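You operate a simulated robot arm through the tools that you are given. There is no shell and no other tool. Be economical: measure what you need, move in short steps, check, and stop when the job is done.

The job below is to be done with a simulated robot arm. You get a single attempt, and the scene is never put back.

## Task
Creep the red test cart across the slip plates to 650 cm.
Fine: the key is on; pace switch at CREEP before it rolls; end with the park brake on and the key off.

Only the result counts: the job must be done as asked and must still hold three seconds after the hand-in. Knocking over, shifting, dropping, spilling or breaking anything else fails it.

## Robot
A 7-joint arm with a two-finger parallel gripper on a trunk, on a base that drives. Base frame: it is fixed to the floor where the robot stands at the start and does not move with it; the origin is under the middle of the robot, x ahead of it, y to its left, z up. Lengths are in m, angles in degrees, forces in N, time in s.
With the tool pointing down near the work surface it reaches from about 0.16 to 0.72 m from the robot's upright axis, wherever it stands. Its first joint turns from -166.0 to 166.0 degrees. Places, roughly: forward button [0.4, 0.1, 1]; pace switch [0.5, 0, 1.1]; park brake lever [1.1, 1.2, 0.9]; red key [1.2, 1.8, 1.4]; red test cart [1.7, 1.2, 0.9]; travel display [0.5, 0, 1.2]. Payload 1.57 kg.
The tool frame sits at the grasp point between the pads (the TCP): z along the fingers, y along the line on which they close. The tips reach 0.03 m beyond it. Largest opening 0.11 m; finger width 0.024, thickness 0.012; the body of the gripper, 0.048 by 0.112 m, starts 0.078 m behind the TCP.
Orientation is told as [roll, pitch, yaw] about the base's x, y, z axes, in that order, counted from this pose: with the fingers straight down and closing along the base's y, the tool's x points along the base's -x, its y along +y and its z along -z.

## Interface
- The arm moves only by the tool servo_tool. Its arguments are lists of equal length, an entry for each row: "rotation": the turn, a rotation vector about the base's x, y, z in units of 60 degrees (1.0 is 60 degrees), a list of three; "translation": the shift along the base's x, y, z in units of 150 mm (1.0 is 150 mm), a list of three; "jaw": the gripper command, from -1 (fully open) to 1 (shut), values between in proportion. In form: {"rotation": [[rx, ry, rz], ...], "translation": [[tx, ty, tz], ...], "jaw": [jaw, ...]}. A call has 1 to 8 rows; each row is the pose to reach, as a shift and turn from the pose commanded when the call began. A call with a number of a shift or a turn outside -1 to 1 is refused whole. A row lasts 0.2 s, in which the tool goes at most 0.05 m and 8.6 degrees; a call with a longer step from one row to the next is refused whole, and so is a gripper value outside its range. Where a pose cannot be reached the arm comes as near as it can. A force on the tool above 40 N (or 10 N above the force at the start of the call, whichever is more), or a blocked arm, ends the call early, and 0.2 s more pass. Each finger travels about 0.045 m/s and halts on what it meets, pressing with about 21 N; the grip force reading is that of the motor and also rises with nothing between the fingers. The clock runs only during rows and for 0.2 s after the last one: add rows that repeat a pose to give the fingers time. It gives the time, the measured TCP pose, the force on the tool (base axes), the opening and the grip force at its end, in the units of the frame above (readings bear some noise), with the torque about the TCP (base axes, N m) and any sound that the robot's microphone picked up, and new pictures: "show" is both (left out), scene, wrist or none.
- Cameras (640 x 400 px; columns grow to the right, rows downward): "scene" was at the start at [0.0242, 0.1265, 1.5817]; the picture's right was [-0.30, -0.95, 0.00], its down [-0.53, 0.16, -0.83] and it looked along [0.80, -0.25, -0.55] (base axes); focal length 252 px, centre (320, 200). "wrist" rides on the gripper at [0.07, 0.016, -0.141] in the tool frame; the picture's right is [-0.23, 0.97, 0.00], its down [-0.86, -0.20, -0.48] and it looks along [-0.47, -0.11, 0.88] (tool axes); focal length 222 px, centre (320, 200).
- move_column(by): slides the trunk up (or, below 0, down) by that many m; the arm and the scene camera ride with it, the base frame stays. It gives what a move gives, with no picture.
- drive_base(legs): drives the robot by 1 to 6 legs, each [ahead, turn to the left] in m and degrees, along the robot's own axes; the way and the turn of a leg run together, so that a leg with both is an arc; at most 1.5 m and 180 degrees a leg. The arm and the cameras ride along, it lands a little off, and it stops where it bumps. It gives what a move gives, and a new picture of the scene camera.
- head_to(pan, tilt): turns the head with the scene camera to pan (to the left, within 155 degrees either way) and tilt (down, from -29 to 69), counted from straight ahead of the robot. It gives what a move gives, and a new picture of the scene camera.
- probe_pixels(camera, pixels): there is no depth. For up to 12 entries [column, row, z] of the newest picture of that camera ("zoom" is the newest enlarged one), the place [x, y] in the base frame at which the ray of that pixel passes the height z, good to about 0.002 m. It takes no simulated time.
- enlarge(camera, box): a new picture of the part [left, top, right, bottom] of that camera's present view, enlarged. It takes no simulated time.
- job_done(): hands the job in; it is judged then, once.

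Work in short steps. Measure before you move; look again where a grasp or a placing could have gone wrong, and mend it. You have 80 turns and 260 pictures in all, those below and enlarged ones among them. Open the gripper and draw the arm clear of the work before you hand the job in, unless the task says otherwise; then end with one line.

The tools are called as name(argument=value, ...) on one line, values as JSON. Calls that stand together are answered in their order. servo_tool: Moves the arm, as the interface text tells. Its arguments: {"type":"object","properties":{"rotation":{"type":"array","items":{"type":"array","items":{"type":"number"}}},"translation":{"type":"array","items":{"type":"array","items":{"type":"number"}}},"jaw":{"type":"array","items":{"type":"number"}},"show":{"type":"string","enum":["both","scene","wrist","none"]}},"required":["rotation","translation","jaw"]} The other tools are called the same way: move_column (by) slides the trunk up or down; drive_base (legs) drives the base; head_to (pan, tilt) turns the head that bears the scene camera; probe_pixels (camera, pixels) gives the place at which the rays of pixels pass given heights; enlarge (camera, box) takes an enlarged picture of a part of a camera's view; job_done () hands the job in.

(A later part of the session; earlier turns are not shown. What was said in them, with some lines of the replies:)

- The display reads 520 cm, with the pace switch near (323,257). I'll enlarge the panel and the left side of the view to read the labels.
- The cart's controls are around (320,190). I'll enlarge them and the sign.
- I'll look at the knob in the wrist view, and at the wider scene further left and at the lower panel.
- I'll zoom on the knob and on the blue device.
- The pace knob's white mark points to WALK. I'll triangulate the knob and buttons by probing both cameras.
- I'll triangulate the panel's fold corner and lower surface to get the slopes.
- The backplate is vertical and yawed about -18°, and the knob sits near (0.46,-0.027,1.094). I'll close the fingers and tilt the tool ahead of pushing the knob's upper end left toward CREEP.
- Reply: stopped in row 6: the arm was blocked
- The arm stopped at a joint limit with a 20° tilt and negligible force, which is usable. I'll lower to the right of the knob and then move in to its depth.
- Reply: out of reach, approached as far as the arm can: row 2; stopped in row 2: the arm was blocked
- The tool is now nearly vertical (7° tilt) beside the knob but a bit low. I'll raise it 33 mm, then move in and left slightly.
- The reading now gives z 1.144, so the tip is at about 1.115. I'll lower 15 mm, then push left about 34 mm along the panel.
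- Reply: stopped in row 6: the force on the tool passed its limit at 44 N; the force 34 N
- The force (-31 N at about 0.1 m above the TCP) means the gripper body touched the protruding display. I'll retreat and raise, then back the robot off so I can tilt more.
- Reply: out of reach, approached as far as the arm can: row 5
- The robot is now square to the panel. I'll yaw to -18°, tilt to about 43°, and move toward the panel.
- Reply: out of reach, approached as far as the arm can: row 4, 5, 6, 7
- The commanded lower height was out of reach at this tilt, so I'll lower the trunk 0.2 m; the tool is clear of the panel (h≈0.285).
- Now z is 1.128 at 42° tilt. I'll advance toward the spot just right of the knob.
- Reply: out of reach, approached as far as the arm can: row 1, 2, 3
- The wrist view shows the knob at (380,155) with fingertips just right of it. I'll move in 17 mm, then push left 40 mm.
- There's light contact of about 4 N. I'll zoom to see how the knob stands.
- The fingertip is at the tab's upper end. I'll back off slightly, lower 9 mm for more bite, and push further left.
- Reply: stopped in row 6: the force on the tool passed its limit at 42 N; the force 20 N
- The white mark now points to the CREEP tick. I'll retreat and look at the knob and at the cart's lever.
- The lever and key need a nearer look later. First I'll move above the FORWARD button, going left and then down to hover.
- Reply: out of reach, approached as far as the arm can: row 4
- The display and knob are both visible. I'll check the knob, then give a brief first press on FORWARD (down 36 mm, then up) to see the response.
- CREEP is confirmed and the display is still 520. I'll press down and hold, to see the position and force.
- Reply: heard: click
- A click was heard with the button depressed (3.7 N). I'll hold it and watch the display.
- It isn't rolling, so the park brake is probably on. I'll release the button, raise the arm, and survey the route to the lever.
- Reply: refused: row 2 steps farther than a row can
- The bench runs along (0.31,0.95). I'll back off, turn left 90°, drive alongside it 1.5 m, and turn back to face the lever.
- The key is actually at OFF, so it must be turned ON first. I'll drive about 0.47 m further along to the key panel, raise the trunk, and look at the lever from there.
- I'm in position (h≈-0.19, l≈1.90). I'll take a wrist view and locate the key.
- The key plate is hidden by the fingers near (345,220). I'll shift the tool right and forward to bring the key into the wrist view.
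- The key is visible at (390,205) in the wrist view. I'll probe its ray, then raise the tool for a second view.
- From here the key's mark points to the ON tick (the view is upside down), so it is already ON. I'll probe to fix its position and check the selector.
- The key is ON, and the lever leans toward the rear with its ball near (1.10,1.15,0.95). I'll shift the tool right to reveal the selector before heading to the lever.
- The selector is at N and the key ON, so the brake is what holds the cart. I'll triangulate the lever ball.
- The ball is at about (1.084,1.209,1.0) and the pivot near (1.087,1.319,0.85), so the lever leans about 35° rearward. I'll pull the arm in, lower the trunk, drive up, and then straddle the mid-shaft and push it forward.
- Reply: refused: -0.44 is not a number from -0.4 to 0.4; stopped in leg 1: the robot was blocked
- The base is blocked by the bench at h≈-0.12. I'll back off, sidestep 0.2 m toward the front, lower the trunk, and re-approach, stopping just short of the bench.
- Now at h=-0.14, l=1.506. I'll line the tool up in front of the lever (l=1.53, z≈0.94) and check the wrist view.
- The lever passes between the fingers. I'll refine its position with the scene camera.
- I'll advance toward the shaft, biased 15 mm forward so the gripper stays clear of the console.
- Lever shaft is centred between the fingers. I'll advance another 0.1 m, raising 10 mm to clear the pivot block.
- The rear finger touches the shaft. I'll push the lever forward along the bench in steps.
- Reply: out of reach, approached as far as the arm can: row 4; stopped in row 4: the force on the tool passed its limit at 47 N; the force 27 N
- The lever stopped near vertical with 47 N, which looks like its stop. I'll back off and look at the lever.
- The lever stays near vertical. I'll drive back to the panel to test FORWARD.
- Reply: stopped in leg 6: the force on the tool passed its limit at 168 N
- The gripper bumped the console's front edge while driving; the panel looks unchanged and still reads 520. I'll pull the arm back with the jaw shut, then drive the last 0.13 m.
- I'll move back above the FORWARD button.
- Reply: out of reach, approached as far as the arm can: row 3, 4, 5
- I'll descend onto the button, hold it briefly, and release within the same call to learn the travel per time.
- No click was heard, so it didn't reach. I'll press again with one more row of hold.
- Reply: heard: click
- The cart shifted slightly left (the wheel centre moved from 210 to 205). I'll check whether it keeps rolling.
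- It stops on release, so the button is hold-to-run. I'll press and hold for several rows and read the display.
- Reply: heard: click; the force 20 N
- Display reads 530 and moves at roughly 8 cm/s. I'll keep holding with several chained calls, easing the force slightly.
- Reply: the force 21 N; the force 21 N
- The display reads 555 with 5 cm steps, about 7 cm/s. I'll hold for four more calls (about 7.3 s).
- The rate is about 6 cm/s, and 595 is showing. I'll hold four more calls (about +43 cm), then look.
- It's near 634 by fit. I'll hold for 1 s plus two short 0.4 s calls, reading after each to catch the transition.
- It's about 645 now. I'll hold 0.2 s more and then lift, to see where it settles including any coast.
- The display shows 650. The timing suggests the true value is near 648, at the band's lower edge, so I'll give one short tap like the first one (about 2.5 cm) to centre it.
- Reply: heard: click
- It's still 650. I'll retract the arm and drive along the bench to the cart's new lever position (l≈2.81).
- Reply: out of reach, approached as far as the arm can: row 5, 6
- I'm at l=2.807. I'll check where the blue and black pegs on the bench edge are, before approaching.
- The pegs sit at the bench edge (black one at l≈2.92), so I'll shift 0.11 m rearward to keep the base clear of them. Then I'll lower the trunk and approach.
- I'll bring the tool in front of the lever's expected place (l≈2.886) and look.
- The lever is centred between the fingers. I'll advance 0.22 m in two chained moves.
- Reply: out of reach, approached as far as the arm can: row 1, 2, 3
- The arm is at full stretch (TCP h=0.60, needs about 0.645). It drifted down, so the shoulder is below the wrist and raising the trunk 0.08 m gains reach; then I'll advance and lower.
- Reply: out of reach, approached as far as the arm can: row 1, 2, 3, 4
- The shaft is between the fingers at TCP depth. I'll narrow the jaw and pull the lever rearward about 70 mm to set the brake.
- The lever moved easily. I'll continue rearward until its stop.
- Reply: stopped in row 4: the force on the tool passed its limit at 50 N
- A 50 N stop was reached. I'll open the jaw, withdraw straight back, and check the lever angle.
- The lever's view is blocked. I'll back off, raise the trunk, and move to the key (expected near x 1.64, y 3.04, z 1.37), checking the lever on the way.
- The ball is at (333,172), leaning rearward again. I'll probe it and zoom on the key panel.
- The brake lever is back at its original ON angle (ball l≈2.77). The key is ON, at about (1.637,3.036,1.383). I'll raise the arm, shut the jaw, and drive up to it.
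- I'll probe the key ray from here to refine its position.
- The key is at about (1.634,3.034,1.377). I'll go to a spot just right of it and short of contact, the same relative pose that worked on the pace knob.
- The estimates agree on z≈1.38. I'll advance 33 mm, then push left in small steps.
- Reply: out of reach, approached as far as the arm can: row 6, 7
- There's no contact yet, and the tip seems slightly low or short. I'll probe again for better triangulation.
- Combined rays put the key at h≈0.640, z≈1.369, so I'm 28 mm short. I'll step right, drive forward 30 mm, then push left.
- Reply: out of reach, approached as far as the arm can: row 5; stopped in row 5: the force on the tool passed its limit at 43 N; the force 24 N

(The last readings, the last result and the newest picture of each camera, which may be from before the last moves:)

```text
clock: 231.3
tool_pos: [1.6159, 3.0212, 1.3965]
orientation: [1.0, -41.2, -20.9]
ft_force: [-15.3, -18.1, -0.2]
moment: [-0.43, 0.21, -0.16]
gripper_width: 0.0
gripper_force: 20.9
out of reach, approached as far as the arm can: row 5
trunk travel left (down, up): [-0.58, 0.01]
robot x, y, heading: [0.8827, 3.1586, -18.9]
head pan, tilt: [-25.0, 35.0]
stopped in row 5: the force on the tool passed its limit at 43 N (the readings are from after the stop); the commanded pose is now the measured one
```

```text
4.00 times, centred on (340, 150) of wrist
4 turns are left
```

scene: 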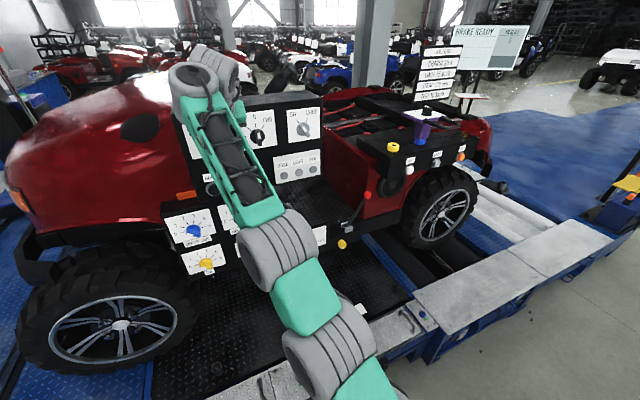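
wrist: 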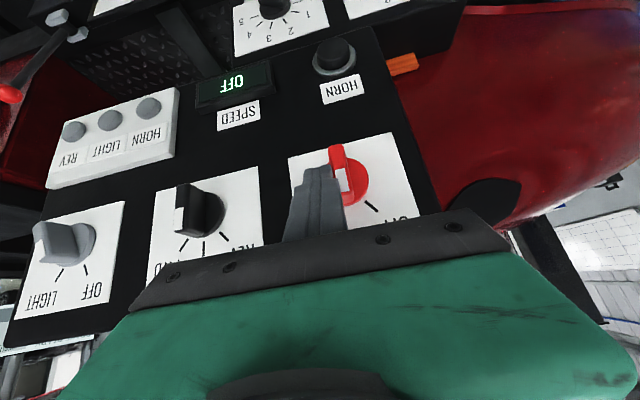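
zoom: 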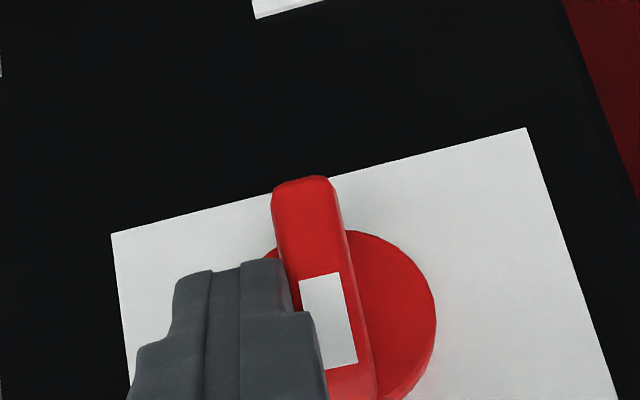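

The speed display now reads OFF, but the key is only partly over. I'll back off slightly, lower a bit, push further left to the OFF mark, then withdraw and look.

servo_tool(rotation=[[0, 0, 0], [0, 0, 0], [0, 0, 0], [0, 0, 0], [0, 0, 0], [0, 0, 0]], translation=[[-0.012, -0.036, 0], [-0.012, -0.036, -0.05], [0.01, 0.03, -0.05], [0.03, 0.095, -0.05], [0.05, 0.15, -0.05], [0.05, 0.15, -0.05]], jaw=[1, 1, 1, 1, 1, 1], show="wrist")

servo_tool(rotation=[[0, 0, 0], [0, 0, 0], [0, 0, 0], [0, 0, 0], [0, 0, 0]], translation=[[-0.03, -0.1, 0], [-0.15, -0.15, 0.0], [-0.4, -0.1, 0.0], [-0.6, -0.03, 0.03], [-0.6, -0.03, 0.03]], jaw=[1, 1, 1, 1, 1], show="wrist")

enlarge(camera="wrist", box=[280, 80, 440, 220])

```text
clock: 232.2
tool_pos: [1.6157, 3.0219, 1.3945]
orientation: [1.2, -41.8, -21.7]
ft_force: [-10.3, -13.2, -1.5]
moment: [-0.05, 0.34, 0.08]
gripper_width: 0.0
gripper_force: 20.7
trunk travel left (down, up): [-0.58, 0.01]
robot x, y, heading: [0.885, 3.1619, -19.4]
head pan, tilt: [-25.0, 35.0]
stopped in row 4: the force on the tool passed its limit at 45 N (the readings are from after the stop); the commanded pose is now the measured one
```

wrist: 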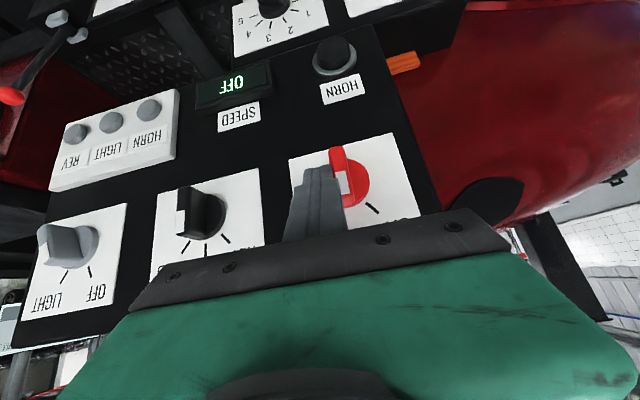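

```text
clock: 233.3
tool_pos: [1.5304, 3.0232, 1.3974]
orientation: [0.9, -41.7, -21.1]
ft_force: [0.4, -1.1, -0.6]
moment: [0.02, -0.01, 0.01]
gripper_width: 0.0002
gripper_force: 20.8
trunk travel left (down, up): [-0.58, 0.01]
robot x, y, heading: [0.8838, 3.1603, -19.0]
head pan, tilt: [-25.0, 35.0]
```

wrist: 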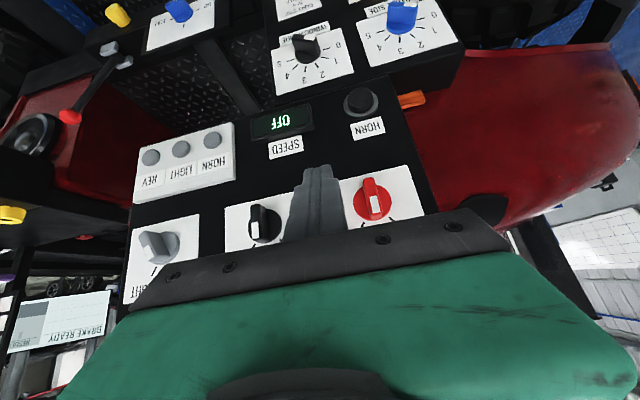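

```text
2.86 times, centred on (360, 150) of wrist
3 turns are left
```

zoom: 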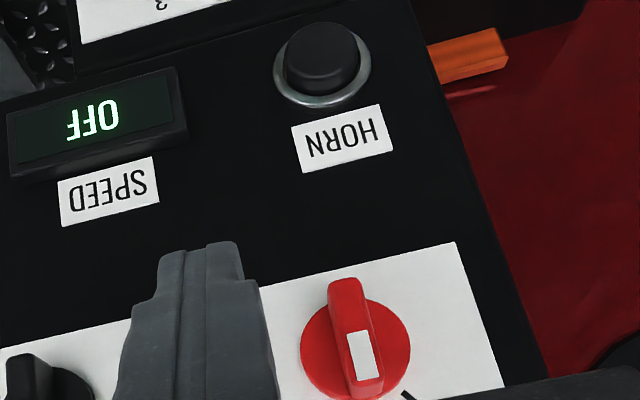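

The display reads OFF and the key is past mid but not fully at its mark. I'll make one more push, slightly shallower and higher on the tab, then withdraw and open the gripper.

servo_tool(rotation=[[0, 0, 0], [0, 0, 0], [0, 0, 0], [0, 0, 0], [0, 0, 0], [0, 0, 0], [0, 0, 0]], translation=[[0.22, -0.08, 0.045], [0.45, -0.155, 0.045], [0.45, -0.155, 0.045], [0.49, -0.04, 0.045], [0.52, 0.07, 0.045], [0.553, 0.171, 0.045], [0.553, 0.171, 0.045]], jaw=[1, 1, 1, 1, 1, 1, 1], show="none")

servo_tool(rotation=[[0, 0, 0], [0, 0, 0], [0, 0, 0], [0, 0, 0], [0, 0, 0]], translation=[[-0.03, -0.1, 0], [-0.15, -0.15, 0.0], [-0.4, -0.1, 0.0], [-0.65, -0.03, 0.03], [-0.65, -0.03, 0.03]], jaw=[1, 1, 1, 1, 1], show="wrist")

enlarge(camera="wrist", box=[280, 80, 440, 220])

```text
clock: 234.8
tool_pos: [1.6073, 3.0314, 1.4061]
orientation: [1.4, -42.1, -23.1]
ft_force: [-10.4, -16.6, -0.1]
moment: [-0.35, 0.24, -0.38]
gripper_width: 0.0
gripper_force: 21.1
out of reach, approached as far as the arm can: row 6
trunk travel left (down, up): [-0.58, 0.01]
robot x, y, heading: [0.8827, 3.1618, -20.1]
head pan, tilt: [-25.0, 35.0]
stopped in row 7: the force on the tool passed its limit at 44 N (the readings are from after the stop); the commanded pose is now the measured one
```

```text
clock: 236.0
tool_pos: [1.5142, 3.0346, 1.4077]
orientation: [1.2, -41.9, -22.4]
ft_force: [0.3, 0.3, 0.5]
moment: [0.01, 0.02, -0.01]
gripper_width: 0.0
gripper_force: 20.7
trunk travel left (down, up): [-0.58, 0.01]
robot x, y, heading: [0.8805, 3.1608, -19.5]
head pan, tilt: [-25.0, 35.0]
```

wrist: 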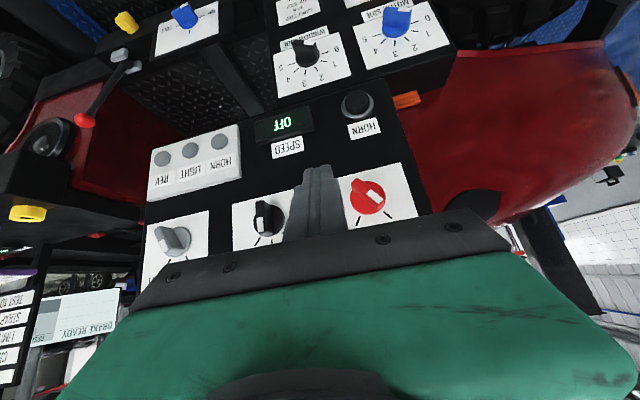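

```text
2.86 times, centred on (360, 150) of wrist
2 turns are left
```

zoom: 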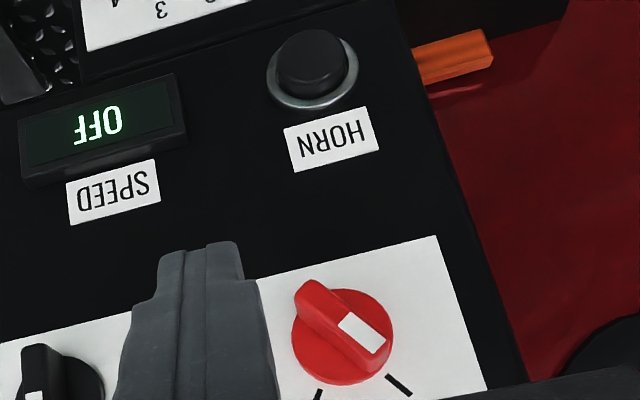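

The key is now fully at the OFF tick, the brake lever is back at its ON angle, and the display last read 650. I'll draw clear, open the gripper, and hand in.

servo_tool(rotation=[[0, 0, 0], [0, 0, 0], [0, 0, 0], [0, 0, 0], [0, 0, 0], [0, 0, 0], [0, 0, 0]], translation=[[-0.25, 0.08, 0.0], [-0.5, 0.16, 0.0], [-0.75, 0.24, 0.05], [-0.9, 0.28, 0.05], [-0.9, 0.28, 0.05], [-0.9, 0.28, 0.05], [-0.9, 0.28, 0.05]], jaw=[1, 1, 0, -1, -1, -1, -1], show="none")

job_done()

```text
clock: 237.6
tool_pos: [1.3767, 3.0787, 1.415]
orientation: [1.2, -42.1, -22.4]
ft_force: [-0.6, -0.3, 0.5]
moment: [-0.02, 0.02, -0.02]
gripper_width: 0.1018
gripper_force: 0.1
trunk travel left (down, up): [-0.58, 0.01]
robot x, y, heading: [0.8852, 3.1625, -19.6]
head pan, tilt: [-25.0, 35.0]
```

```text
The job is handed in.
```

The red cart crept to 650 cm with the pace switch at CREEP before it rolled, the park brake lever is back at its starting (brake-on) angle and the key is at OFF; the 650 reading was taken before I set the brake and I did not recheck it, and on one drive the gripper struck the console edge at up to 168 N with no visible damage.
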